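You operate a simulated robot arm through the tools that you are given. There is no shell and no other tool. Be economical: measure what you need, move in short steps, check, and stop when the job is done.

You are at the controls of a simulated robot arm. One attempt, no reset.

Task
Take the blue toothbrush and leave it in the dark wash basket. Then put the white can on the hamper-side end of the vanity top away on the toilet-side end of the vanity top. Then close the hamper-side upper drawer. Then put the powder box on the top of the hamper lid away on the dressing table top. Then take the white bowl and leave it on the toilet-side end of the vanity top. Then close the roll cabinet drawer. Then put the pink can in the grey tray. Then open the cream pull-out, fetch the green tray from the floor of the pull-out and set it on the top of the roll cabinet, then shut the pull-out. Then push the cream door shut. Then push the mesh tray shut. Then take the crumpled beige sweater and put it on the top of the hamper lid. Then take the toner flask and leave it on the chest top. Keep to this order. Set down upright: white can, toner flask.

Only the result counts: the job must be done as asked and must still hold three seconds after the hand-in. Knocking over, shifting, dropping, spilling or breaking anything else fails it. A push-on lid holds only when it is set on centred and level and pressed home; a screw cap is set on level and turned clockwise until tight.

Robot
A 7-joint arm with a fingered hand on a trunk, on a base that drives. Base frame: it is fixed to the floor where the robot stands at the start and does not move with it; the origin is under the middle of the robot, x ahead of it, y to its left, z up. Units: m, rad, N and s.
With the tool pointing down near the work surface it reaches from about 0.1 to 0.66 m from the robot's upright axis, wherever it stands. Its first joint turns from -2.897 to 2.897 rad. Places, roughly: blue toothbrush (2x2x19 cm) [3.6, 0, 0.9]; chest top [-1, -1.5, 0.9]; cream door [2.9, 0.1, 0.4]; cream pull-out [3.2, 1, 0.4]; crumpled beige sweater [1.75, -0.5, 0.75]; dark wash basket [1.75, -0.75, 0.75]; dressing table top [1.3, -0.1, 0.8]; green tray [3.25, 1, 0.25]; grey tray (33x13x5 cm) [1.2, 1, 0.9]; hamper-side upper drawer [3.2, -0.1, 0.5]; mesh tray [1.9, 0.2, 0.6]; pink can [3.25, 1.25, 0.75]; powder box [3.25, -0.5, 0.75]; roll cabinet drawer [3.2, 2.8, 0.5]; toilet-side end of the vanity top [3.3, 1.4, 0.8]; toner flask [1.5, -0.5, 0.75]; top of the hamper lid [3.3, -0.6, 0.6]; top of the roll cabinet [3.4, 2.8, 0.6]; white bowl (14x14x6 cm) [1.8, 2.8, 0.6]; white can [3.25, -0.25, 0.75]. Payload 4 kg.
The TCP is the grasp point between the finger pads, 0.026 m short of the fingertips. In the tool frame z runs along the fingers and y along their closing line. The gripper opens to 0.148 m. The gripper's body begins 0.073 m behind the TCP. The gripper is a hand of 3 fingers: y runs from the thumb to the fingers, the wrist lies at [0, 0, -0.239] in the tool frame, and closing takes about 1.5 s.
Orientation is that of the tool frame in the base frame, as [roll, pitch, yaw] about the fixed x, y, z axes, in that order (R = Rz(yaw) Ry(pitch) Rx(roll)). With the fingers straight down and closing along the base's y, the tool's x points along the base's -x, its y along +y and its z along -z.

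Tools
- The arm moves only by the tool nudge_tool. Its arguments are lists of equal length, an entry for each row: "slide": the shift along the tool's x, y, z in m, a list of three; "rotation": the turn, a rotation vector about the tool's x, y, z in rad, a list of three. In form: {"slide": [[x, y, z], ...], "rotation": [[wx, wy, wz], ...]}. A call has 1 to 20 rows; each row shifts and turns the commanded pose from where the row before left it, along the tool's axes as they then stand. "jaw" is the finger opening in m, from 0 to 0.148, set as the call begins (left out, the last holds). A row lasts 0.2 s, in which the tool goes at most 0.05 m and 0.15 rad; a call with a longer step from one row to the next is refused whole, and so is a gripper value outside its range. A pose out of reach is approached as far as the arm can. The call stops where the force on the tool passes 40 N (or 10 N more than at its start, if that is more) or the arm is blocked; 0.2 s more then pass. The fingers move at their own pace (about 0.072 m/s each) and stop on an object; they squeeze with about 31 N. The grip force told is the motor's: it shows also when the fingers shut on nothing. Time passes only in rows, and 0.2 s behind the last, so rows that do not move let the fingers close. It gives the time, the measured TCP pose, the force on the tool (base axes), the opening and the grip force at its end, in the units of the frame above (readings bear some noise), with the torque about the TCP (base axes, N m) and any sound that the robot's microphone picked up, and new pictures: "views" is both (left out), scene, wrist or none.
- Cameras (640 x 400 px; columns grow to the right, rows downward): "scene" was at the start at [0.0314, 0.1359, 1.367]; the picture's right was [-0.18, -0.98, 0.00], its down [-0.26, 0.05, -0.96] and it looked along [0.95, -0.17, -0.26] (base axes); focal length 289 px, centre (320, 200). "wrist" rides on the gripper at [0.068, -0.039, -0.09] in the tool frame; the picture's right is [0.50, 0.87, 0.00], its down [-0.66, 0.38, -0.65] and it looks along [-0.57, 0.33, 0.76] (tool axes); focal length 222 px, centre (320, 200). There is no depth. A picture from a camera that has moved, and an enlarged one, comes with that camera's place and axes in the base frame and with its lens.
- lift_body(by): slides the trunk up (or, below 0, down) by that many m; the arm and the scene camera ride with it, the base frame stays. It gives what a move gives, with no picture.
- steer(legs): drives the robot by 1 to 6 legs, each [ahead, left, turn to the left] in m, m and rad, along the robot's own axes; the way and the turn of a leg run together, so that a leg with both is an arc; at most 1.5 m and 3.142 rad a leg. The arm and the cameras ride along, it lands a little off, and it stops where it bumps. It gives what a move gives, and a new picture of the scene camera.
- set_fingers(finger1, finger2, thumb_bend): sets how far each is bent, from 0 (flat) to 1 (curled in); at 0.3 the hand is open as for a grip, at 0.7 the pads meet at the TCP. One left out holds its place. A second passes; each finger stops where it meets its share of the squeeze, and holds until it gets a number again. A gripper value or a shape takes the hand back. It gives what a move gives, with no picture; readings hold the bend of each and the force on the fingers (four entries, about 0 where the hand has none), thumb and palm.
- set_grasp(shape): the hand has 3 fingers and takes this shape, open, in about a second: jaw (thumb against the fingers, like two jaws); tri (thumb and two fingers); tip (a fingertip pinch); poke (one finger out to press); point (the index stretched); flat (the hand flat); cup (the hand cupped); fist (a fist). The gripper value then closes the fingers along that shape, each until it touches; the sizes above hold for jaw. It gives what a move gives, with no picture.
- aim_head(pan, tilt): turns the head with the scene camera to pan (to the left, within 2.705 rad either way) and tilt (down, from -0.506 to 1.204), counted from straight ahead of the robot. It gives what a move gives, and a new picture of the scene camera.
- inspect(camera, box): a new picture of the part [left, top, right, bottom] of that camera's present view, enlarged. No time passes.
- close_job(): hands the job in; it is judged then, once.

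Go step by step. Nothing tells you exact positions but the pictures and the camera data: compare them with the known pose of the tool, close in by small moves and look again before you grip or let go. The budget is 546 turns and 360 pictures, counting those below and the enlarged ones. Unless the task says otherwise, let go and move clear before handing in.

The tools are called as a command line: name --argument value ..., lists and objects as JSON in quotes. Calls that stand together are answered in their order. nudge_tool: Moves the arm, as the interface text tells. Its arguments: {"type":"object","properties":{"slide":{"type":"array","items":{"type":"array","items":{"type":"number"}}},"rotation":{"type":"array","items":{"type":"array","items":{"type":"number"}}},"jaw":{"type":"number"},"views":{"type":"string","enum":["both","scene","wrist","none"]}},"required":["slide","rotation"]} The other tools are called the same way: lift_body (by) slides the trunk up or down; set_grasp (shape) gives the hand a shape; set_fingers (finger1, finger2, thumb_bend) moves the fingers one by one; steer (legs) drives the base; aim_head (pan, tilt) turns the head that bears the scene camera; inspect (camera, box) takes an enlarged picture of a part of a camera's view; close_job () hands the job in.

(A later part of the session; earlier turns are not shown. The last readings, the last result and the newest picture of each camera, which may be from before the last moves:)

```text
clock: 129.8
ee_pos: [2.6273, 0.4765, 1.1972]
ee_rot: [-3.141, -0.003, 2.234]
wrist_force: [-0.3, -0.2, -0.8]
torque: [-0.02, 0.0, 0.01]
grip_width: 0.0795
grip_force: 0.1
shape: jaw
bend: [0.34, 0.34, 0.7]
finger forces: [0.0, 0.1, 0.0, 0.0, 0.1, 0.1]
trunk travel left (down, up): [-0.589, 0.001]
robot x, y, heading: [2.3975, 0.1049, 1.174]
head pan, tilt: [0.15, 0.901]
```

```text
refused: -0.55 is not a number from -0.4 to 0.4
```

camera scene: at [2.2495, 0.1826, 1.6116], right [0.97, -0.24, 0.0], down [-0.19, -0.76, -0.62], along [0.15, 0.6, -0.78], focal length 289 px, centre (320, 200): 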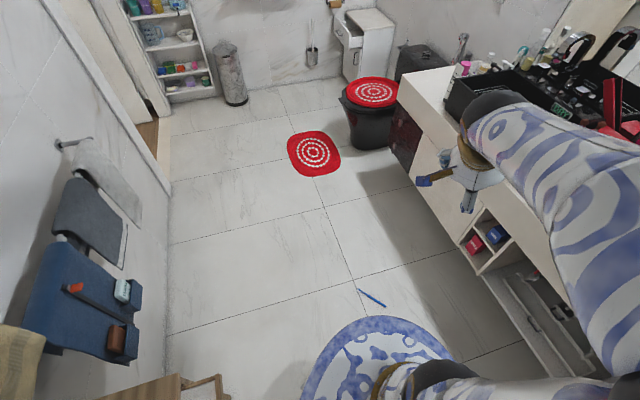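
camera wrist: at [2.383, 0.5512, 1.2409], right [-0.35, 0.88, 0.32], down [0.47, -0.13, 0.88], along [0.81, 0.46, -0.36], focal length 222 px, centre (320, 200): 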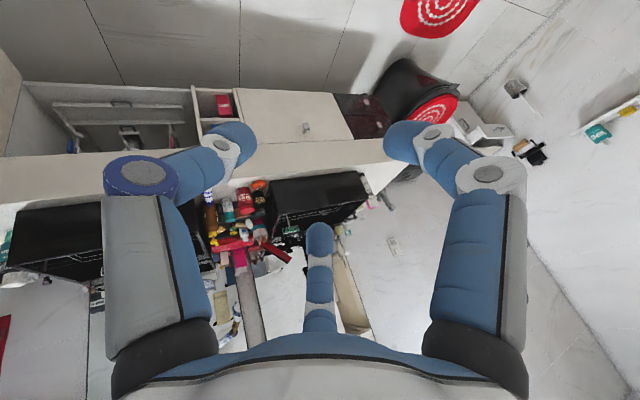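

lift_body --by -0.4

lift_body --by -0.15

nudge_tool --slide '[[0.031, 0.037, 0], [0.031, 0.037, 0], [0.031, 0.037, 0], [0.031, 0.037, 0], [0, 0, 0.05], [0, 0, 0.05], [0, 0, 0.05], [0, 0, 0.05]]' --rotation '[[0, 0, 0], [0, 0, 0], [0, 0, 0], [0, 0, 0], [0, 0, 0], [0, 0, 0], [0, 0, 0], [0, 0, 0]]' --views "both"

```text
clock: 133.6
ee_pos: [2.6277, 0.4755, 0.7969]
ee_rot: [-3.141, 0.0, 2.235]
wrist_force: [0.5, 1.4, 0.5]
torque: [-0.02, -0.02, 0.0]
grip_width: 0.0797
grip_force: 0.1
shape: jaw
bend: [0.34, 0.34, 0.7]
finger forces: [0.0, 0.1, 0.0, 0.0, 0.0, 0.0]
trunk travel left (down, up): [-0.189, 0.401]
robot x, y, heading: [2.3939, 0.1053, 1.176]
head pan, tilt: [0.15, 0.901]
```

```text
clock: 135.3
ee_pos: [2.627, 0.4766, 0.6464]
ee_rot: [-3.14, 0.0, 2.236]
wrist_force: [-0.1, -0.9, 0.1]
torque: [0.0, -0.02, -0.02]
grip_width: 0.0797
grip_force: 0.0
shape: jaw
bend: [0.34, 0.34, 0.7]
finger forces: [0.0, 0.0, 0.0, 0.0, 0.1, 0.1]
trunk travel left (down, up): [-0.039, 0.551]
robot x, y, heading: [2.3932, 0.0995, 1.173]
head pan, tilt: [0.15, 0.901]
```

```text
clock: 137.1
ee_pos: [2.6674, 0.6651, 0.4471]
ee_rot: [3.141, -0.002, 2.236]
wrist_force: [-0.2, 0.3, 0.2]
torque: [0.0, -0.02, -0.02]
grip_width: 0.0798
grip_force: 0.0
shape: jaw
bend: [0.34, 0.34, 0.7]
finger forces: [0.1, 0.0, 0.0, 0.0, 0.0, 0.0]
trunk travel left (down, up): [-0.039, 0.551]
robot x, y, heading: [2.3945, 0.105, 1.171]
head pan, tilt: [0.15, 0.901]
camera scene: at [2.2489, 0.1812, 1.0617], right [0.97, -0.24, 0.0], down [-0.19, -0.76, -0.62], along [0.15, 0.6, -0.78], focal length 289 px, centre (320, 200)
camera wrist: at [2.5944, 0.6943, 0.5371], right [0.37, 0.93, 0.0], down [0.7, -0.28, 0.65], along [0.61, -0.24, -0.76], focal length 222 px, centre (320, 200)
```

scene: 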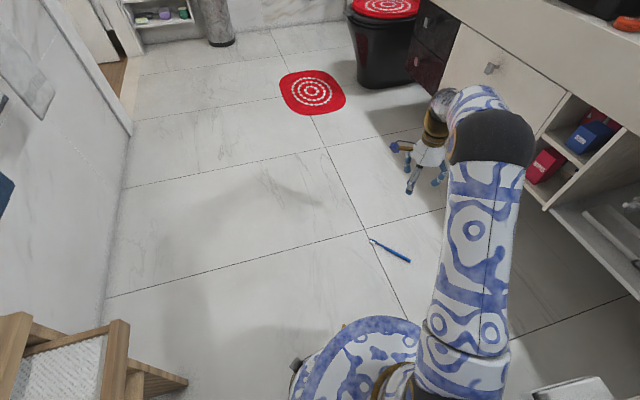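
wrist: 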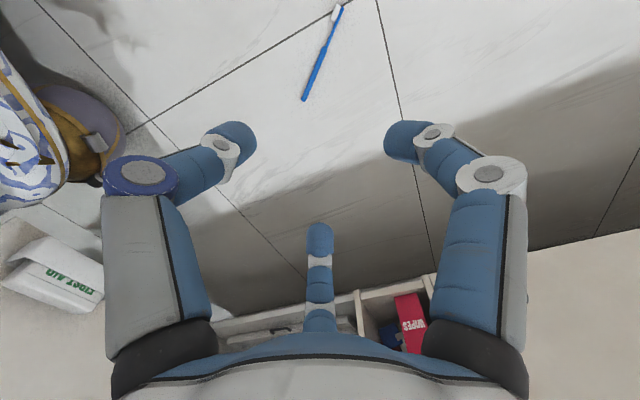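

The brush is directly below. Descending.

nudge_tool --slide '[[0, 0, 0.045], [0, 0, 0.045], [0, 0, 0.045], [0, 0, 0.045], [0, 0, 0.045], [0, 0, 0.045], [0, 0, 0.045], [0, 0, 0.045]]' --rotation '[[0, 0, -0.08], [0, 0, 0], [0, 0, 0], [0, 0, 0], [0, 0, 0], [0, 0, 0], [0, 0, 0], [0, 0, 0]]' --views "wrist"

```text
clock: 138.9
ee_pos: [2.6677, 0.6663, 0.0892]
ee_rot: [3.141, -0.001, 2.317]
wrist_force: [-0.9, 0.0, 1.5]
torque: [0.0, 0.01, -0.04]
grip_width: 0.0798
grip_force: 0.1
shape: jaw
bend: [0.34, 0.34, 0.7]
finger forces: [0.1, 0.0, 0.0, 0.0, 0.0, 0.0]
trunk travel left (down, up): [-0.039, 0.551]
robot x, y, heading: [2.3947, 0.104, 1.171]
head pan, tilt: [0.15, 0.901]
camera wrist: at [2.5924, 0.6896, 0.1789], right [0.3, 0.95, 0.0], down [0.72, -0.23, 0.65], along [0.62, -0.19, -0.76], focal length 222 px, centre (320, 200)
```

wrist: 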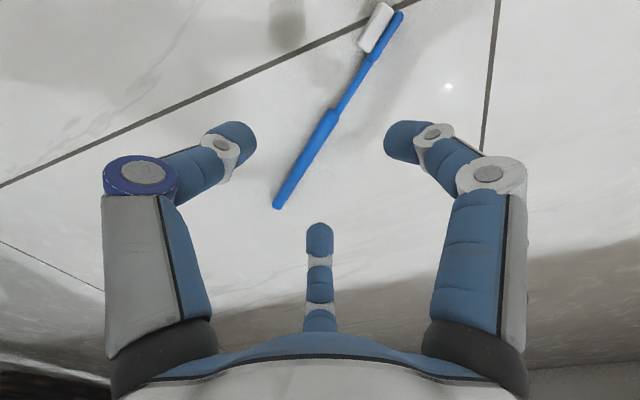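

nudge_tool --slide '[[-0.014, 0, 0], [0, 0, 0.03], [0, 0, 0.02]]' --rotation '[[0, 0, 0], [0, 0, 0], [0, 0, 0]]' --views "wrist"

```text
clock: 139.7
ee_pos: [2.6759, 0.6553, 0.0386]
ee_rot: [-3.141, 0.001, 2.316]
wrist_force: [0.1, -0.9, -0.8]
torque: [-0.01, -0.01, 0.01]
grip_width: 0.0794
grip_force: 0.1
shape: jaw
bend: [0.34, 0.34, 0.7]
finger forces: [0.0, 0.0, 0.0, 0.0, 0.1, 0.0]
trunk travel left (down, up): [-0.039, 0.551]
robot x, y, heading: [2.3939, 0.1026, 1.169]
head pan, tilt: [0.15, 0.901]
camera wrist: at [2.6006, 0.6786, 0.1289], right [0.3, 0.95, 0.0], down [0.72, -0.23, 0.65], along [0.62, -0.19, -0.76], focal length 222 px, centre (320, 200)
```

wrist: 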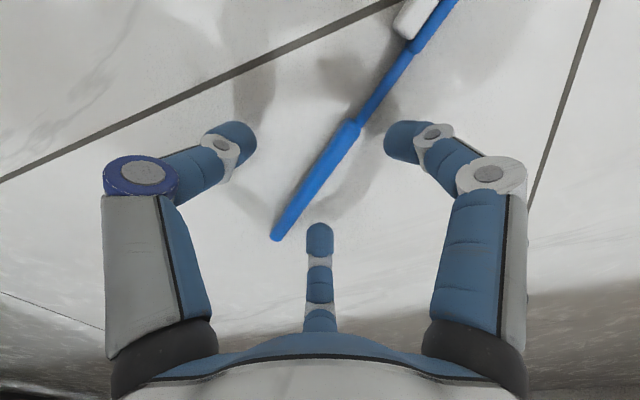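

nudge_tool --slide '[[0, 0, 0.008], [0, 0, 0], [0, 0, 0], [0, 0, 0], [0, 0, 0], [0, 0, 0], [0, 0, 0], [0, 0, 0]]' --rotation '[[0, 0, 0], [0, 0, 0], [0, 0, 0], [0, 0, 0], [0, 0, 0], [0, 0, 0], [0, 0, 0], [0, 0, 0]]' --jaw 0 --views "wrist"

```text
clock: 141.5
ee_pos: [2.6741, 0.6539, 0.0302]
ee_rot: [-3.141, 0.0, 2.316]
wrist_force: [0.2, -0.3, -0.8]
torque: [0.0, -0.01, -0.02]
grip_width: 0.0127
grip_force: 31.1
shape: jaw
bend: [0.74, 0.74, 0.7]
finger forces: [0.0, 0.1, 0.0, 0.1, 29.2, 0.1]
trunk travel left (down, up): [-0.039, 0.551]
robot x, y, heading: [2.3907, 0.1034, 1.176]
head pan, tilt: [0.15, 0.901]
camera wrist: at [2.6005, 0.679, 0.1207], right [0.3, 0.95, 0.0], down [0.72, -0.22, 0.65], along [0.62, -0.19, -0.76], focal length 222 px, centre (320, 200)
```

wrist: 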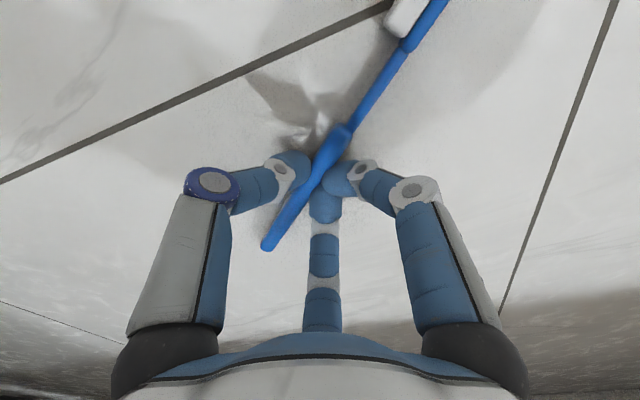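

nudge_tool --slide '[[0, 0, -0.02], [0, 0, -0.03], [0, 0, -0.03], [0, 0, 0], [0, 0, 0]]' --rotation '[[0, 0, 0], [0, 0, 0], [0, 0, 0], [0, 0, 0], [0, 0, 0]]' --views "wrist"

inspect --camera "wrist" --box '[240, 80, 400, 260]'

```text
clock: 142.7
ee_pos: [2.6752, 0.6558, 0.1101]
ee_rot: [-3.139, 0.003, 2.316]
wrist_force: [0.4, 0.0, -0.4]
torque: [-0.02, 0.0, -0.02]
grip_width: 0.0124
grip_force: 30.7
shape: jaw
bend: [0.74, 0.74, 0.7]
finger forces: [0.0, 0.1, 0.1, 0.0, 29.1, 0.0]
trunk travel left (down, up): [-0.039, 0.551]
robot x, y, heading: [2.3942, 0.1045, 1.172]
head pan, tilt: [0.15, 0.901]
camera wrist: at [2.6003, 0.68, 0.2006], right [0.3, 0.95, 0.0], down [0.72, -0.22, 0.65], along [0.62, -0.19, -0.76], focal length 222 px, centre (320, 200)
```

wrist: 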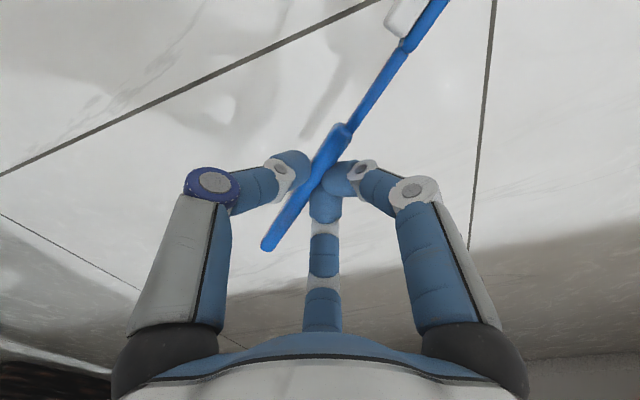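

```text
2.22 times, centred on (320, 170) of wrist
camera zoom: at [2.6003, 0.68, 0.2006], right [0.3, 0.95, 0.0], down [0.72, -0.22, 0.65], along [0.62, -0.19, -0.76], focal length 494 px, centre (320, 267)
```

zoom: 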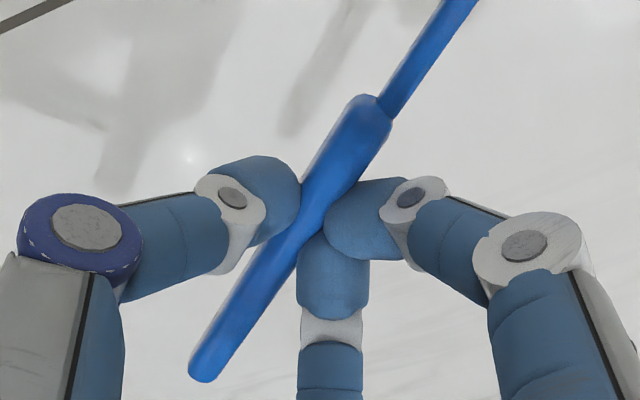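

Solid three-point grip. I'll lift gently and raise the trunk.

nudge_tool --slide '[[0, 0, -0.03], [0, 0, -0.03], [0, 0, -0.03], [0, 0, -0.03], [0, 0, -0.03], [0, 0, -0.03], [0, 0, -0.03], [0, 0, -0.03], [0, 0, -0.03], [0, 0, -0.03], [0, 0, -0.03], [0, 0, -0.03]]' --rotation '[[0, 0, 0], [0, 0, 0], [0, 0, 0], [0, 0, 0], [0, 0, 0], [0, 0, 0], [0, 0, 0], [0, 0, 0], [0, 0, 0], [0, 0, 0], [0, 0, 0], [0, 0, 0]]' --views "none"

lift_body --by 0.4

lift_body --by 0.14

aim_head --pan 2.2 --tilt 0.8

```text
clock: 145.3
ee_pos: [2.6746, 0.6548, 0.4674]
ee_rot: [-3.14, -0.001, 2.314]
wrist_force: [-0.1, -0.2, 0.7]
torque: [0.04, 0.0, 0.0]
grip_width: 0.0123
grip_force: 30.4
shape: jaw
bend: [0.74, 0.74, 0.7]
finger forces: [0.0, 0.0, 0.0, 0.0, 29.1, 0.0]
trunk travel left (down, up): [-0.039, 0.551]
robot x, y, heading: [2.3945, 0.1023, 1.176]
head pan, tilt: [0.15, 0.901]
```

```text
clock: 149.2
ee_pos: [2.6745, 0.6542, 0.8678]
ee_rot: [-3.141, 0.0, 2.314]
wrist_force: [-1.0, -0.1, 0.1]
torque: [0.0, -0.04, 0.0]
grip_width: 0.0124
grip_force: 31.0
shape: jaw
bend: [0.74, 0.74, 0.7]
finger forces: [0.0, 0.1, 0.0, 0.1, 29.0, 0.1]
trunk travel left (down, up): [-0.439, 0.151]
robot x, y, heading: [2.3941, 0.1038, 1.171]
head pan, tilt: [0.15, 0.901]
```

```text
clock: 150.8
ee_pos: [2.6764, 0.6555, 1.0071]
ee_rot: [-3.139, 0.0, 2.316]
wrist_force: [0.1, -0.1, -1.1]
torque: [0.0, 0.0, 0.01]
grip_width: 0.0124
grip_force: 31.0
shape: jaw
bend: [0.74, 0.74, 0.7]
finger forces: [0.0, 0.0, 0.0, 0.0, 29.0, 0.0]
trunk travel left (down, up): [-0.579, 0.011]
robot x, y, heading: [2.3912, 0.1018, 1.175]
head pan, tilt: [0.15, 0.901]
```

```text
clock: 152.8
ee_pos: [2.6746, 0.6561, 1.0086]
ee_rot: [-3.139, 0.0, 2.317]
wrist_force: [-0.3, -0.1, -1.0]
torque: [0.02, -0.03, 0.01]
grip_width: 0.0124
grip_force: 31.1
shape: jaw
bend: [0.74, 0.74, 0.7]
finger forces: [0.0, 0.0, 0.0, 0.1, 29.1, 0.1]
trunk travel left (down, up): [-0.579, 0.011]
robot x, y, heading: [2.3908, 0.1031, 1.173]
head pan, tilt: [2.201, 0.799]
camera scene: at [2.152, 0.0898, 1.6096], right [-0.23, 0.97, 0.0], down [0.7, 0.16, -0.7], along [-0.68, -0.16, -0.72], focal length 289 px, centre (320, 200)
```

scene: 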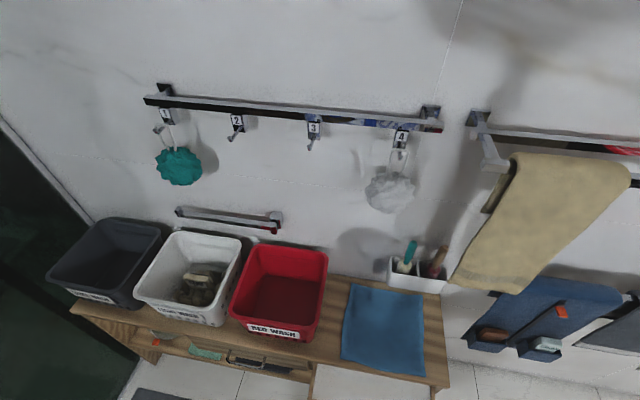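

I'll retract the hand, turn right so it clears the towels, and head for the dark basket.

nudge_tool --slide '[[-0.014, -0.037, -0.02], [-0.014, -0.037, -0.02], [-0.014, -0.037, -0.02], [-0.014, -0.037, -0.02], [-0.014, -0.037, -0.02]]' --rotation '[[0, 0, 0], [0, 0, 0], [0, 0, 0], [0, 0, 0], [0, 0, 0]]' --views "none"

steer --legs '[[0, 0, -2.0], [0, 0, -1.91], [0.24, 0.44, 0]]'

aim_head --pan 0.4 --tilt 0.9

```text
clock: 154.0
ee_pos: [2.5878, 0.4798, 1.1073]
ee_rot: [-3.141, -0.002, 2.316]
wrist_force: [0.3, 0.3, -0.3]
torque: [-0.01, 0.0, -0.01]
grip_width: 0.0124
grip_force: 31.3
shape: jaw
bend: [0.74, 0.74, 0.7]
finger forces: [0.0, 0.0, 0.0, 0.0, 28.9, 0.0]
trunk travel left (down, up): [-0.579, 0.011]
robot x, y, heading: [2.3917, 0.1044, 1.169]
head pan, tilt: [2.201, 0.799]
```

```text
clock: 166.3
ee_pos: [1.9514, -0.5437, 1.1075]
ee_rot: [-3.14, 0.002, -1.572]
wrist_force: [0.4, -0.5, -0.1]
torque: [-0.03, 0.02, 0.02]
grip_width: 0.012
grip_force: 30.9
shape: jaw
bend: [0.74, 0.74, 0.7]
finger forces: [0.0, 0.0, 0.0, 0.0, 28.1, 0.0]
trunk travel left (down, up): [-0.579, 0.011]
robot x, y, heading: [2.3504, -0.397, -2.719]
head pan, tilt: [2.201, 0.799]
camera scene: at [2.5368, -0.5512, 1.6095], right [-0.49, -0.87, 0.0], down [-0.62, 0.35, -0.7], along [0.61, -0.34, -0.72], focal length 289 px, centre (320, 200)
```

scene: 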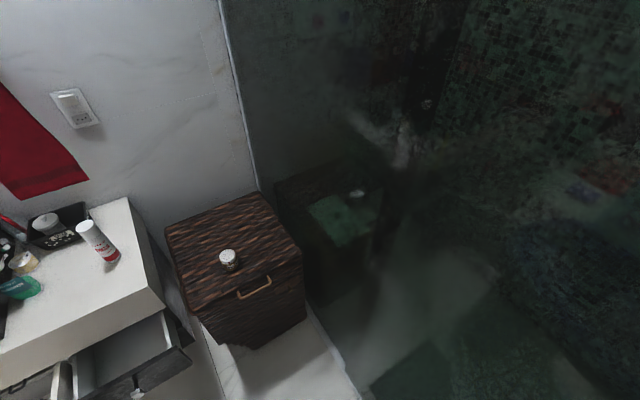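

```text
clock: 168.1
ee_pos: [1.9513, -0.5449, 1.1067]
ee_rot: [-3.138, 0.0, -1.573]
wrist_force: [-0.1, 0.8, -0.9]
torque: [0.03, 0.0, 0.0]
grip_width: 0.0119
grip_force: 31.1
shape: jaw
bend: [0.74, 0.74, 0.7]
finger forces: [0.0, 0.1, 0.0, 0.0, 28.2, 0.0]
trunk travel left (down, up): [-0.579, 0.011]
robot x, y, heading: [2.3506, -0.3999, -2.717]
head pan, tilt: [0.4, 0.901]
camera scene: at [2.4155, -0.5666, 1.6016], right [-0.74, 0.68, 0.0], down [0.53, 0.58, -0.62], along [-0.42, -0.46, -0.78], focal length 289 px, centre (320, 200)
```

scene: 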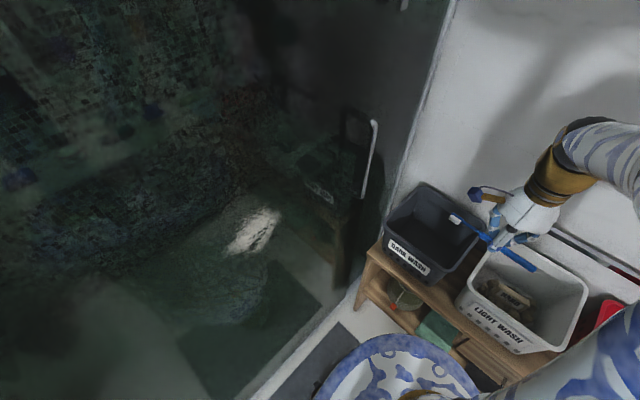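

I see the dark basket, rim about x 1.69–1.96, y −0.80…−0.58. I'll turn the brush along the basket's length and move above it.

nudge_tool --slide '[[0, 0, 0], [0, 0, 0], [0, 0, 0], [0, 0, 0], [0, 0, 0], [0, 0, 0], [0, 0, 0], [0, 0, 0], [0, 0, 0], [0, 0, 0], [-0.028, 0.031, 0], [-0.028, 0.031, 0], [-0.028, 0.031, 0], [-0.028, 0.031, 0], [-0.028, 0.031, 0]]' --rotation '[[0, 0, -0.15], [0, 0, -0.15], [0, 0, -0.15], [0, 0, -0.15], [0, 0, -0.15], [0, 0, -0.15], [0, 0, -0.15], [0, 0, -0.15], [0, 0, -0.15], [0, 0, -0.15], [0, 0, 0], [0, 0, 0], [0, 0, 0], [0, 0, 0], [0, 0, 0]]' --views "both"

```text
clock: 171.3
ee_pos: [1.7972, -0.6891, 1.1062]
ee_rot: [3.141, -0.001, -0.075]
wrist_force: [-0.3, 0.6, 0.2]
torque: [0.02, -0.02, -0.02]
grip_width: 0.0121
grip_force: 30.7
shape: jaw
bend: [0.74, 0.74, 0.7]
finger forces: [0.0, 0.1, 0.0, 0.0, 28.3, 0.0]
trunk travel left (down, up): [-0.579, 0.011]
robot x, y, heading: [2.3502, -0.3969, -2.72]
head pan, tilt: [0.4, 0.901]
camera scene: at [2.4147, -0.5671, 1.6016], right [-0.74, 0.68, 0.0], down [0.53, 0.58, -0.62], along [-0.42, -0.46, -0.78], focal length 289 px, centre (320, 200)
camera wrist: at [1.8678, -0.6549, 1.1977], right [0.43, -0.9, 0.0], down [-0.68, -0.33, 0.65], along [-0.59, -0.28, -0.76], focal length 222 px, centre (320, 200)
```

scene: 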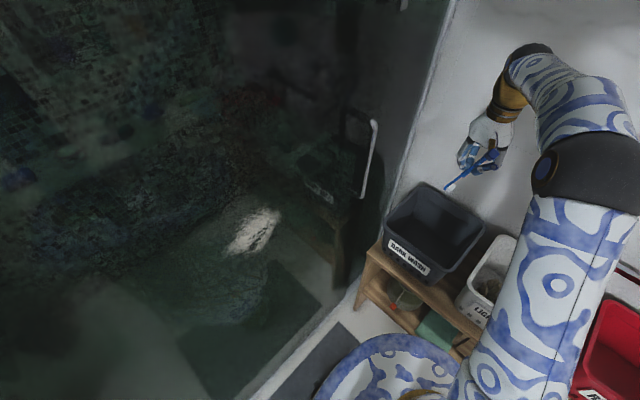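
wrist: 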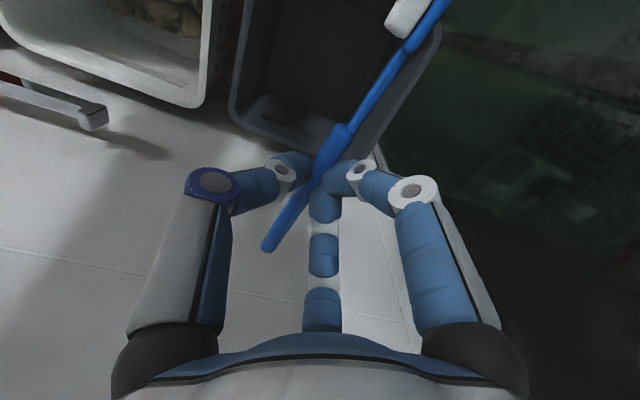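

nudge_tool --slide '[[0.01, 0, 0.04], [0.005, 0, 0.04], [0, 0, 0.04], [0, 0, 0.04], [0, 0, 0.04], [0, 0, 0.04], [0, 0, 0.03]]' --rotation '[[0, 0, 0], [0, 0, 0], [0, 0, 0], [0, 0, 0], [0, 0, 0], [0, 0, 0], [0, 0, 0]]' --views "both"

```text
clock: 172.9
ee_pos: [1.8137, -0.6891, 0.8364]
ee_rot: [3.14, 0.001, -0.072]
wrist_force: [-0.3, 0.1, 2.0]
torque: [0.02, -0.16, 0.0]
grip_width: 0.0124
grip_force: 31.4
shape: jaw
bend: [0.74, 0.74, 0.7]
finger forces: [0.1, 0.1, 0.0, 0.0, 29.2, 0.0]
trunk travel left (down, up): [-0.579, 0.011]
robot x, y, heading: [2.3536, -0.4025, -2.712]
head pan, tilt: [0.4, 0.901]
camera scene: at [2.4153, -0.5666, 1.6017], right [-0.74, 0.68, 0.0], down [0.53, 0.58, -0.62], along [-0.42, -0.46, -0.78], focal length 289 px, centre (320, 200)
camera wrist: at [1.8837, -0.6548, 0.9264], right [0.44, -0.9, 0.0], down [-0.68, -0.33, 0.65], along [-0.59, -0.29, -0.76], focal length 222 px, centre (320, 200)
```

scene: 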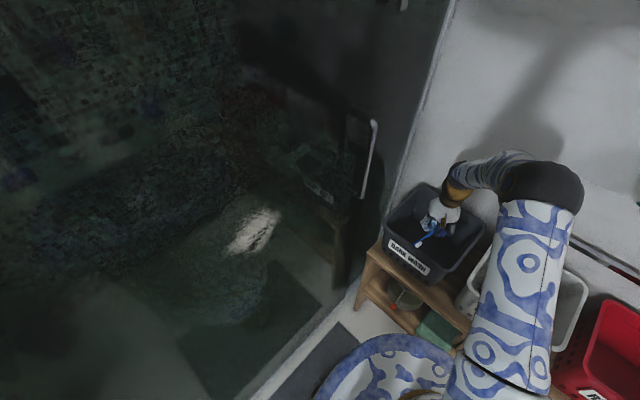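
wrist: 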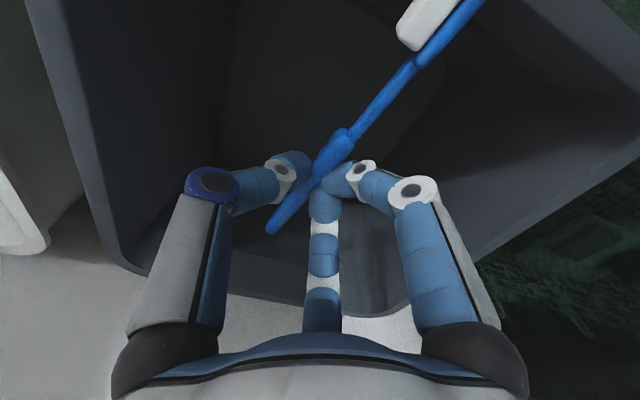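

The brush is inside the basket; releasing.

nudge_tool --slide '[[0, 0, 0], [0, 0, 0], [0, 0, 0], [0, 0, 0]]' --rotation '[[0, 0, 0], [0, 0, 0], [0, 0, 0], [0, 0, 0]]' --jaw 0.06 --views "none"

nudge_tool --slide '[[0, 0, -0.03], [0, 0, -0.04], [0, 0, -0.04], [0, 0, -0.04], [0, 0, -0.04], [0, 0, -0.04], [0, 0, -0.04]]' --rotation '[[0, 0, 0], [0, 0, 0], [0, 0, 0], [0, 0, 0], [0, 0, 0], [0, 0, 0], [0, 0, 0]]' --views "both"

```text
clock: 173.9
ee_pos: [1.8145, -0.6892, 0.8358]
ee_rot: [3.141, -0.002, -0.073]
wrist_force: [-0.5, 0.1, -0.8]
torque: [0.04, -0.04, 0.01]
grip_width: 0.0598
grip_force: 0.1
shape: jaw
bend: [0.77, 0.77, 0.7]
finger forces: [0.0, 0.1, 0.0, 0.0, 0.0, 0.0]
trunk travel left (down, up): [-0.579, 0.011]
robot x, y, heading: [2.3526, -0.398, -2.718]
head pan, tilt: [0.4, 0.901]
```

```text
clock: 175.5
ee_pos: [1.815, -0.6888, 1.1084]
ee_rot: [3.141, -0.003, -0.074]
wrist_force: [-0.3, 0.2, 0.7]
torque: [0.01, 0.01, 0.02]
grip_width: 0.0599
grip_force: 0.1
shape: jaw
bend: [0.77, 0.77, 0.7]
finger forces: [0.0, 0.0, 0.1, 0.0, 0.1, 0.0]
trunk travel left (down, up): [-0.579, 0.011]
robot x, y, heading: [2.3471, -0.3995, -2.719]
head pan, tilt: [0.4, 0.901]
camera scene: at [2.4155, -0.5665, 1.6016], right [-0.74, 0.68, 0.0], down [0.53, 0.58, -0.62], along [-0.42, -0.46, -0.78], focal length 289 px, centre (320, 200)
camera wrist: at [1.885, -0.654, 1.1982], right [0.44, -0.9, 0.0], down [-0.68, -0.33, 0.65], along [-0.59, -0.29, -0.76], focal length 222 px, centre (320, 200)
```

scene: 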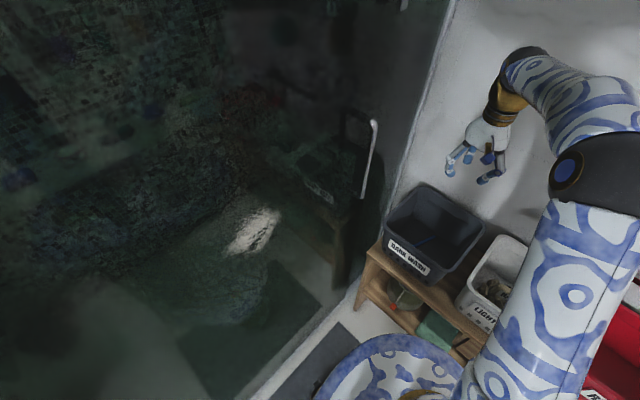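
wrist: 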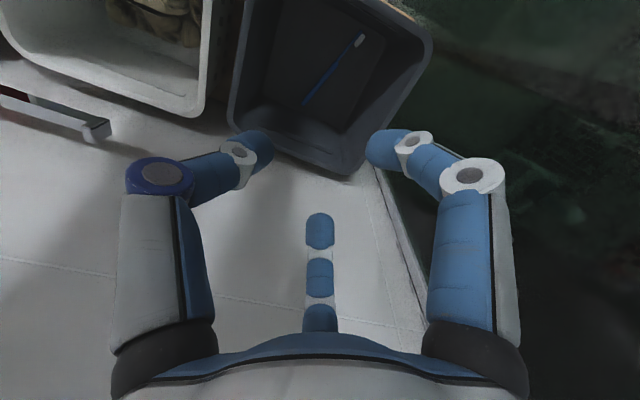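

The brush lies in the dark basket. Next the white spray can at about (3.36, −0.20) on the vanity. I'll retract the arm and go there.

nudge_tool --slide '[[0.034, -0.0216, 0], [0.034, -0.0216, 0], [0.034, -0.0216, 0], [0.034, -0.0216, 0], [0.034, -0.0216, 0]]' --rotation '[[0, 0, 0], [0, 0, 0], [0, 0, 0], [0, 0, 0], [0, 0, 0]]' --jaw 0.1 --views "none"

steer --legs '[[-0.17, -0.25, 0], [0, 0, 2.72]]'

aim_head --pan -0.1 --tilt 0.7

```text
clock: 176.7
ee_pos: [1.9926, -0.5934, 1.1083]
ee_rot: [3.139, -0.001, -0.074]
wrist_force: [0.5, 0.0, -0.1]
torque: [0.04, 0.0, 0.02]
grip_width: 0.0995
grip_force: 0.1
shape: jaw
bend: [0.29, 0.29, 0.72]
finger forces: [0.0, 0.1, 0.1, 0.0, 0.1, 0.1]
trunk travel left (down, up): [-0.579, 0.011]
robot x, y, heading: [2.3494, -0.3997, -2.716]
head pan, tilt: [0.4, 0.901]
```

```text
clock: 185.0
ee_pos: [2.8041, -0.0905, 1.1093]
ee_rot: [-3.141, -0.003, 2.599]
wrist_force: [-0.1, 0.2, 0.0]
torque: [0.01, -0.04, 0.01]
grip_width: 0.0997
grip_force: 0.1
shape: jaw
bend: [0.29, 0.29, 0.72]
finger forces: [0.0, 0.0, 0.1, 0.0, 0.1, 0.0]
trunk travel left (down, up): [-0.579, 0.011]
robot x, y, heading: [2.3973, -0.1017, -0.042]
head pan, tilt: [0.4, 0.901]
camera scene: at [2.4133, 0.081, 1.6016], right [0.35, -0.94, 0.0], down [-0.73, -0.27, -0.62], along [0.58, 0.22, -0.78], focal length 289 px, centre (320, 200)
```

scene: 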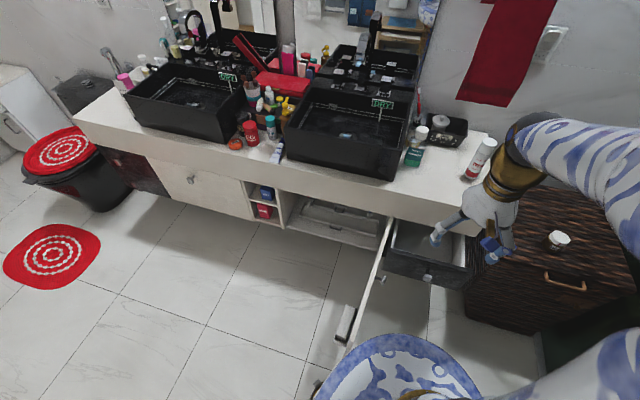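

```text
clock: 186.0
ee_pos: [2.8023, -0.0896, 1.1091]
ee_rot: [-3.141, -0.002, 2.599]
wrist_force: [1.2, 1.4, 0.0]
torque: [0.01, -0.03, 0.02]
grip_width: 0.0994
grip_force: 0.1
shape: jaw
bend: [0.29, 0.29, 0.72]
finger forces: [0.0, 0.1, 0.1, 0.0, 0.0, 0.1]
trunk travel left (down, up): [-0.579, 0.011]
robot x, y, heading: [2.3959, -0.0996, -0.044]
head pan, tilt: [-0.099, 0.7]
camera scene: at [2.4266, 0.0426, 1.6178], right [-0.14, -0.99, 0.0], down [-0.64, 0.09, -0.76], along [0.76, -0.11, -0.64], focal length 289 px, centre (320, 200)
```

scene: 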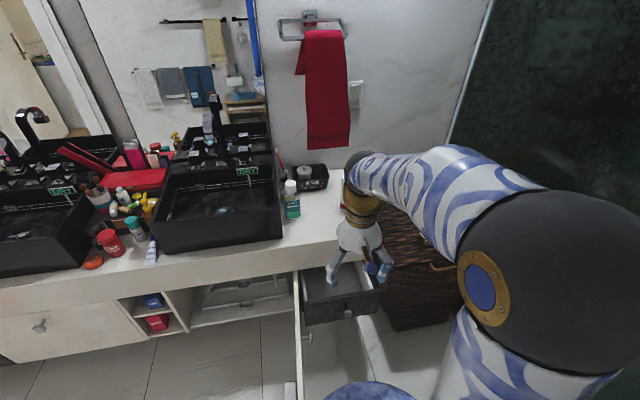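

steer --legs '[[0.0, -0.18, 0.04], [0.34, 0, 0]]'

nudge_tool --slide '[[0, 0, 0], [0, 0, 0], [0, 0, 0], [0, 0, 0], [0, 0, 0], [0, 0, 0], [0, 0, 0], [0, 0, 0]]' --rotation '[[0, 0, -0.15], [0, 0, -0.15], [0, 0, -0.15], [0, 0, -0.15], [0, -0.14, 0], [0, -0.14, 0], [0, -0.14, 0], [0, -0.14, 0]]' --views "both"

```text
clock: 189.3
ee_pos: [3.136, -0.2571, 1.1069]
ee_rot: [3.141, 0.0, 2.638]
wrist_force: [0.4, -0.1, 0.0]
torque: [0.01, 0.0, -0.02]
grip_width: 0.0997
grip_force: 0.1
shape: jaw
bend: [0.29, 0.29, 0.72]
finger forces: [0.0, 0.0, 0.0, 0.1, 0.1, 0.1]
trunk travel left (down, up): [-0.579, 0.011]
robot x, y, heading: [2.7289, -0.2847, -0.001]
head pan, tilt: [-0.099, 0.7]
camera scene: at [2.7556, -0.1394, 1.6178], right [-0.1, -0.99, 0.0], down [-0.64, 0.07, -0.76], along [0.76, -0.08, -0.64], focal length 289 px, centre (320, 200)
```

scene: 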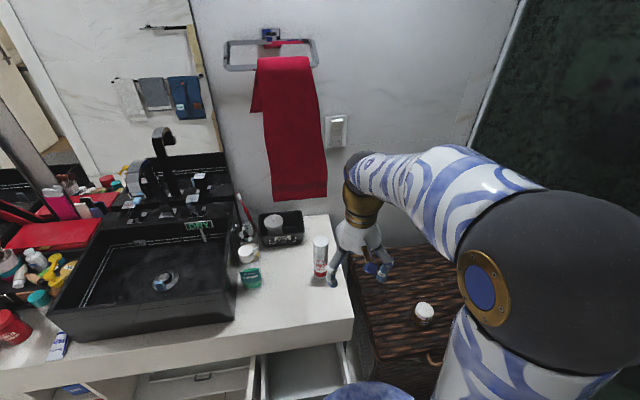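

```text
clock: 191.1
ee_pos: [3.1357, -0.2572, 1.1071]
ee_rot: [3.141, 0.561, -3.043]
wrist_force: [0.7, -1.2, 0.0]
torque: [0.0, -0.01, -0.01]
grip_width: 0.0997
grip_force: 0.1
shape: jaw
bend: [0.29, 0.29, 0.72]
finger forces: [0.1, 0.0, 0.0, 0.0, 0.0, 0.0]
trunk travel left (down, up): [-0.579, 0.011]
robot x, y, heading: [2.7288, -0.2827, -0.004]
head pan, tilt: [-0.099, 0.7]
camera scene: at [2.7545, -0.1395, 1.6178], right [-0.1, -0.99, 0.0], down [-0.64, 0.07, -0.77], along [0.76, -0.08, -0.64], focal length 289 px, centre (320, 200)
camera wrist: at [3.0341, -0.3054, 1.149], right [-0.51, 0.82, -0.27], down [0.17, 0.4, 0.9], along [0.85, 0.41, -0.34], focal length 222 px, centre (320, 200)
```

scene: 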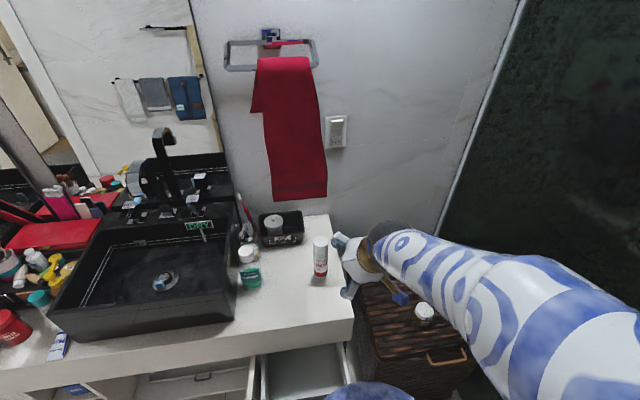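
wrist: 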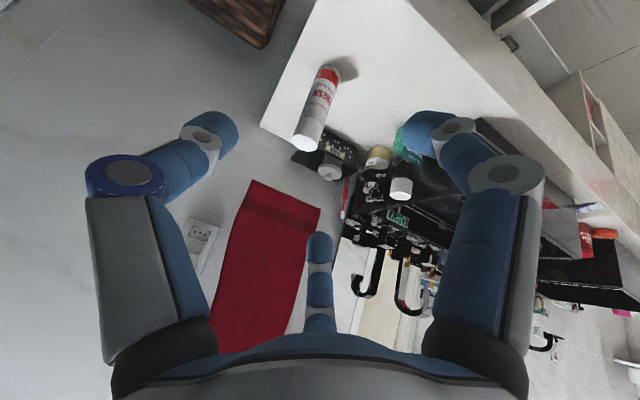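

Can base at about (3.356, −0.207), top z≈0.937. Approaching along the tilted finger direction.

nudge_tool --slide '[[-0.035, 0.014, 0], [-0.034, 0.014, 0], [0, 0, 0.04], [0, 0, 0.04], [0, 0, 0.04], [0, 0, 0.04], [0, 0, 0.02]]' --rotation '[[0, 0, 0], [0, 0, 0], [0, 0, 0], [0, 0, 0], [0, 0, 0], [0, 0, 0], [0, 0, 0]]' --views "both"

```text
clock: 192.7
ee_pos: [3.2866, -0.2129, 0.9903]
ee_rot: [3.14, 0.559, -3.045]
wrist_force: [-0.7, -0.4, -0.1]
torque: [0.01, -0.04, 0.0]
grip_width: 0.0999
grip_force: 0.0
shape: jaw
bend: [0.29, 0.29, 0.72]
finger forces: [0.1, 0.1, 0.1, 0.0, 0.0, 0.0]
trunk travel left (down, up): [-0.579, 0.011]
robot x, y, heading: [2.7299, -0.283, -0.004]
head pan, tilt: [-0.099, 0.7]
camera scene: at [2.7553, -0.1393, 1.6178], right [-0.1, -0.99, 0.0], down [-0.64, 0.07, -0.76], along [0.76, -0.08, -0.64], focal length 289 px, centre (320, 200)
camera wrist: at [3.1859, -0.2614, 1.0323], right [-0.51, 0.82, -0.26], down [0.17, 0.4, 0.9], along [0.85, 0.41, -0.34], focal length 222 px, centre (320, 200)
```

scene: 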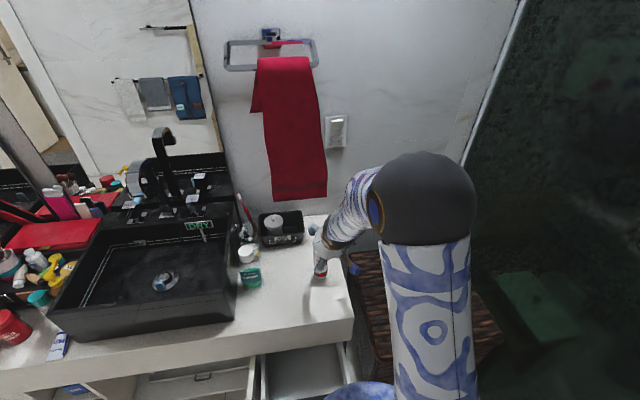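
wrist: 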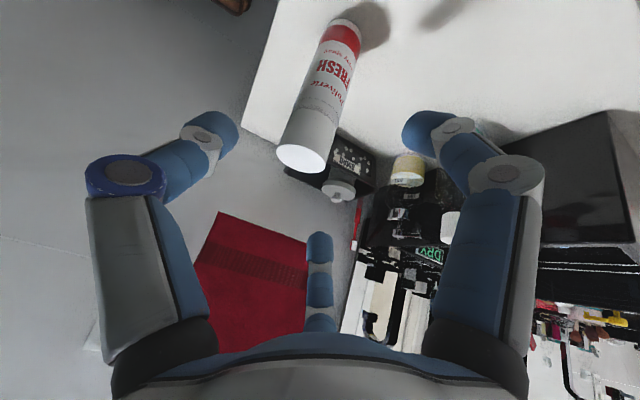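

nudge_tool --slide '[[0, 0, 0.03], [0, 0, 0.03], [0, 0, 0.03]]' --rotation '[[0, 0, 0], [0, 0, 0], [0, 0, 0]]' --views "wrist"

```text
clock: 193.5
ee_pos: [3.3355, -0.2097, 0.9161]
ee_rot: [3.14, 0.56, -3.045]
wrist_force: [0.8, -0.1, 0.3]
torque: [-0.01, 0.01, 0.01]
grip_width: 0.0998
grip_force: 0.1
shape: jaw
bend: [0.29, 0.29, 0.72]
finger forces: [0.1, 0.0, 0.1, 0.0, 0.0, 0.0]
trunk travel left (down, up): [-0.579, 0.011]
robot x, y, heading: [2.7343, -0.2851, -0.002]
head pan, tilt: [-0.099, 0.7]
camera wrist: at [3.234, -0.2579, 0.9586], right [-0.51, 0.82, -0.26], down [0.17, 0.4, 0.9], along [0.85, 0.41, -0.34], focal length 222 px, centre (320, 200)
```

wrist: 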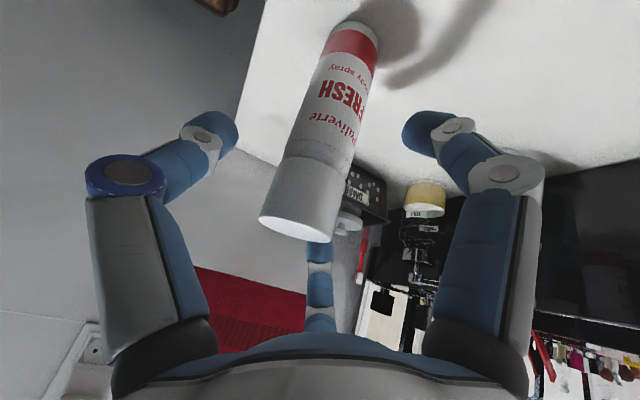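

nudge_tool --slide '[[0, 0, 0.02], [0, 0, 0.015], [0, 0, 0], [0, 0, 0], [0, 0, 0], [0, 0, 0], [0, 0, 0]]' --rotation '[[0, 0, 0], [0, 0, 0], [0, 0, 0], [0, 0, 0], [0, 0, 0], [0, 0, 0], [0, 0, 0]]' --views "none"

nudge_tool --slide '[[0, 0, 0], [0, 0, 0], [0, 0, 0], [0, 0, 0], [0, 0, 0], [0, 0, 0]]' --rotation '[[0, 0, 0], [0, 0, 0], [0, 0, 0], [0, 0, 0], [0, 0, 0], [0, 0, 0]]' --jaw 0.03 --views "both"

```text
clock: 195.1
ee_pos: [3.3549, -0.2081, 0.8868]
ee_rot: [3.14, 0.561, -3.043]
wrist_force: [0.8, 0.7, 0.2]
torque: [0.01, 0.02, 0.0]
grip_width: 0.0998
grip_force: 0.1
shape: jaw
bend: [0.29, 0.29, 0.72]
finger forces: [0.0, 0.1, 0.0, 0.0, 0.0, 0.1]
trunk travel left (down, up): [-0.579, 0.011]
robot x, y, heading: [2.7275, -0.2831, -0.003]
head pan, tilt: [-0.099, 0.7]
```

```text
clock: 196.5
ee_pos: [3.3541, -0.2084, 0.8876]
ee_rot: [3.141, 0.561, -3.043]
wrist_force: [-0.8, -0.1, 2.4]
torque: [0.01, 0.21, 0.0]
grip_width: 0.0444
grip_force: 31.5
shape: jaw
bend: [0.77, 0.77, 0.7]
finger forces: [26.1, 26.4, 0.1, 0.1, 28.1, 0.0]
trunk travel left (down, up): [-0.579, 0.011]
robot x, y, heading: [2.7309, -0.2801, -0.005]
head pan, tilt: [-0.099, 0.7]
camera scene: at [2.7547, -0.1394, 1.6178], right [-0.1, -0.99, 0.0], down [-0.64, 0.07, -0.77], along [0.76, -0.08, -0.64], focal length 289 px, centre (320, 200)
camera wrist: at [3.2528, -0.2567, 0.9283], right [-0.51, 0.82, -0.26], down [0.17, 0.4, 0.9], along [0.85, 0.41, -0.34], focal length 222 px, centre (320, 200)
```

scene: 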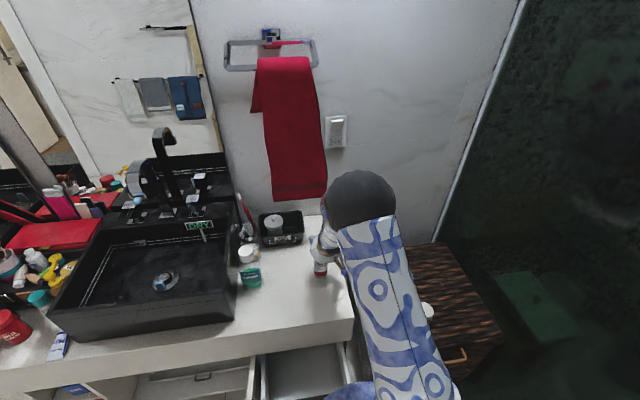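
wrist: 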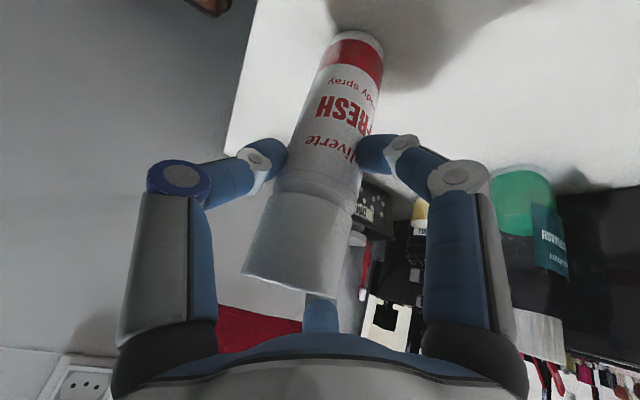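

Can gripped (TCP z 0.8876 with can standing). Lift gently and back away.

nudge_tool --slide '[[-0.008, 0, -0.0127], [-0.0133, 0, -0.0212], [-0.0133, 0, -0.0212], [-0.0133, 0, -0.0212], [-0.0133, 0, -0.0212]]' --rotation '[[0, 0, 0], [0, 0, 0], [0, 0, 0], [0, 0, 0], [0, 0, 0]]' --views "wrist"

steer --legs '[[-0.34, 0, 0]]'

```text
clock: 197.7
ee_pos: [3.3524, -0.2063, 1.0017]
ee_rot: [3.14, 0.56, -3.043]
wrist_force: [-0.5, -0.1, -1.6]
torque: [-0.04, 0.04, -0.01]
grip_width: 0.0441
grip_force: 31.3
shape: jaw
bend: [0.77, 0.77, 0.7]
finger forces: [24.7, 25.9, 0.1, 0.0, 28.1, 0.1]
trunk travel left (down, up): [-0.579, 0.011]
robot x, y, heading: [2.7286, -0.2825, -0.004]
head pan, tilt: [-0.099, 0.7]
camera wrist: at [3.251, -0.2549, 1.0429], right [-0.51, 0.82, -0.26], down [0.17, 0.4, 0.9], along [0.85, 0.41, -0.34], focal length 222 px, centre (320, 200)
```

wrist: 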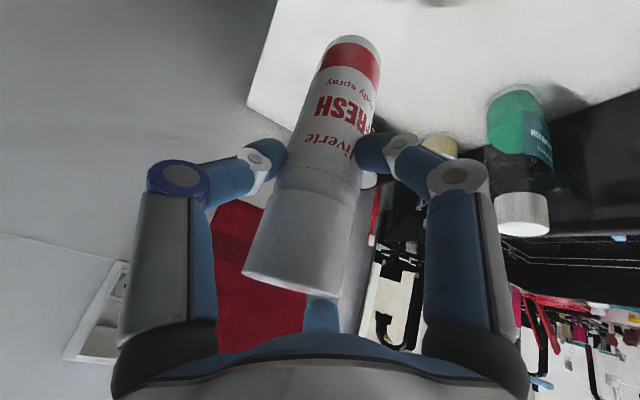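

```text
clock: 199.9
ee_pos: [3.0132, -0.203, 1.0016]
ee_rot: [3.14, 0.56, -3.041]
wrist_force: [-1.1, 0.5, -1.5]
torque: [0.01, 0.01, 0.01]
grip_width: 0.0444
grip_force: 30.8
shape: jaw
bend: [0.77, 0.77, 0.7]
finger forces: [24.7, 26.0, 0.1, 0.0, 28.1, 0.0]
trunk travel left (down, up): [-0.579, 0.011]
robot x, y, heading: [2.3939, -0.282, -0.001]
head pan, tilt: [-0.099, 0.7]
camera scene: at [2.416, -0.1389, 1.6178], right [-0.1, -1.0, 0.0], down [-0.64, 0.06, -0.77], along [0.76, -0.08, -0.64], focal length 289 px, centre (320, 200)
```

scene: 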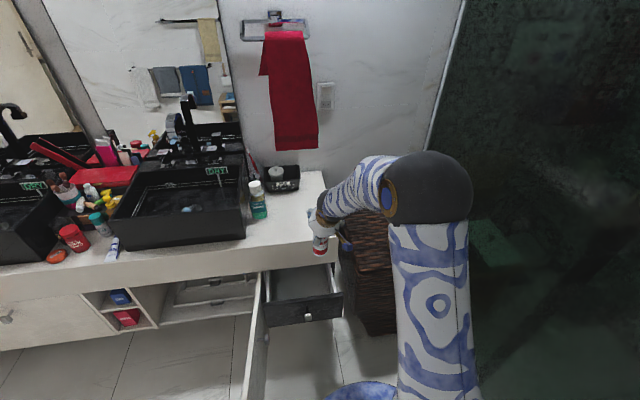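

steer --legs '[[0, 0.8, 0], [0, 0.75, 0]]'

aim_head --pan 0.15 --tilt 0.7

inspect --camera "scene" --box '[160, 60, 480, 260]'

```text
clock: 207.9
ee_pos: [3.0128, 1.3586, 1.0009]
ee_rot: [3.141, 0.56, -3.028]
wrist_force: [-0.3, -0.1, -1.8]
torque: [0.02, 0.01, 0.01]
grip_width: 0.044
grip_force: 30.7
shape: jaw
bend: [0.77, 0.77, 0.7]
finger forces: [24.7, 26.0, 0.0, 0.1, 28.0, 0.0]
trunk travel left (down, up): [-0.579, 0.011]
robot x, y, heading: [2.3907, 1.2724, 0.02]
head pan, tilt: [-0.099, 0.7]
camera scene: at [2.4142, 1.4151, 1.6178], right [-0.08, -1.0, 0.0], down [-0.64, 0.05, -0.76], along [0.76, -0.06, -0.64], focal length 289 px, centre (320, 200)
```

scene: 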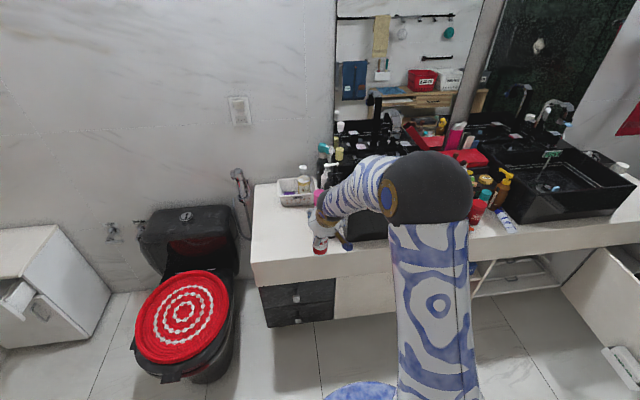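

```text
clock: 208.7
ee_pos: [3.0122, 1.3576, 1.0018]
ee_rot: [3.141, 0.559, -3.026]
wrist_force: [-0.3, 0.2, -1.9]
torque: [0.02, 0.03, -0.04]
grip_width: 0.0444
grip_force: 31.0
shape: jaw
bend: [0.77, 0.77, 0.7]
finger forces: [24.7, 26.0, 0.0, 0.0, 27.9, 0.1]
trunk travel left (down, up): [-0.579, 0.011]
robot x, y, heading: [2.3892, 1.2698, 0.015]
head pan, tilt: [0.15, 0.7]
camera scene: at [2.4133, 1.4359, 1.6178], right [0.16, -0.99, 0.0], down [-0.64, -0.11, -0.76], along [0.75, 0.13, -0.64], focal length 289 px, centre (320, 200)
```

scene: 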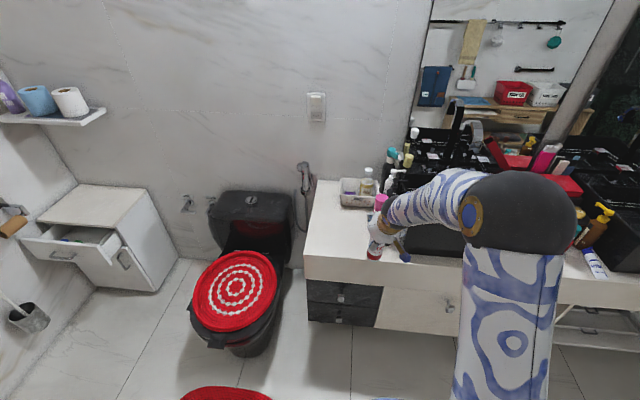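

```text
2.00 times, centred on (320, 160) of scene
camera zoom: at [2.4133, 1.4359, 1.6178], right [0.16, -0.99, 0.0], down [-0.64, -0.11, -0.76], along [0.75, 0.13, -0.64], focal length 577 px, centre (320, 280)
```

zoom: 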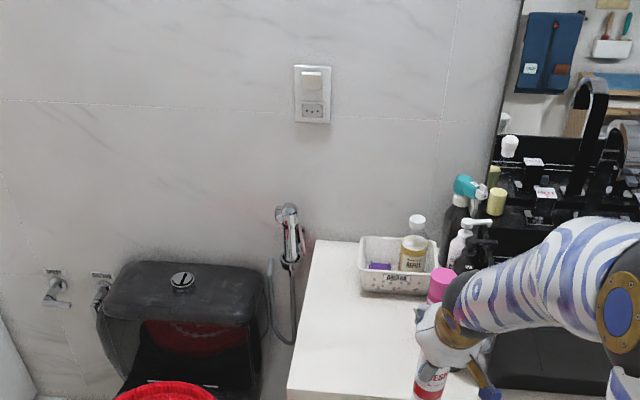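

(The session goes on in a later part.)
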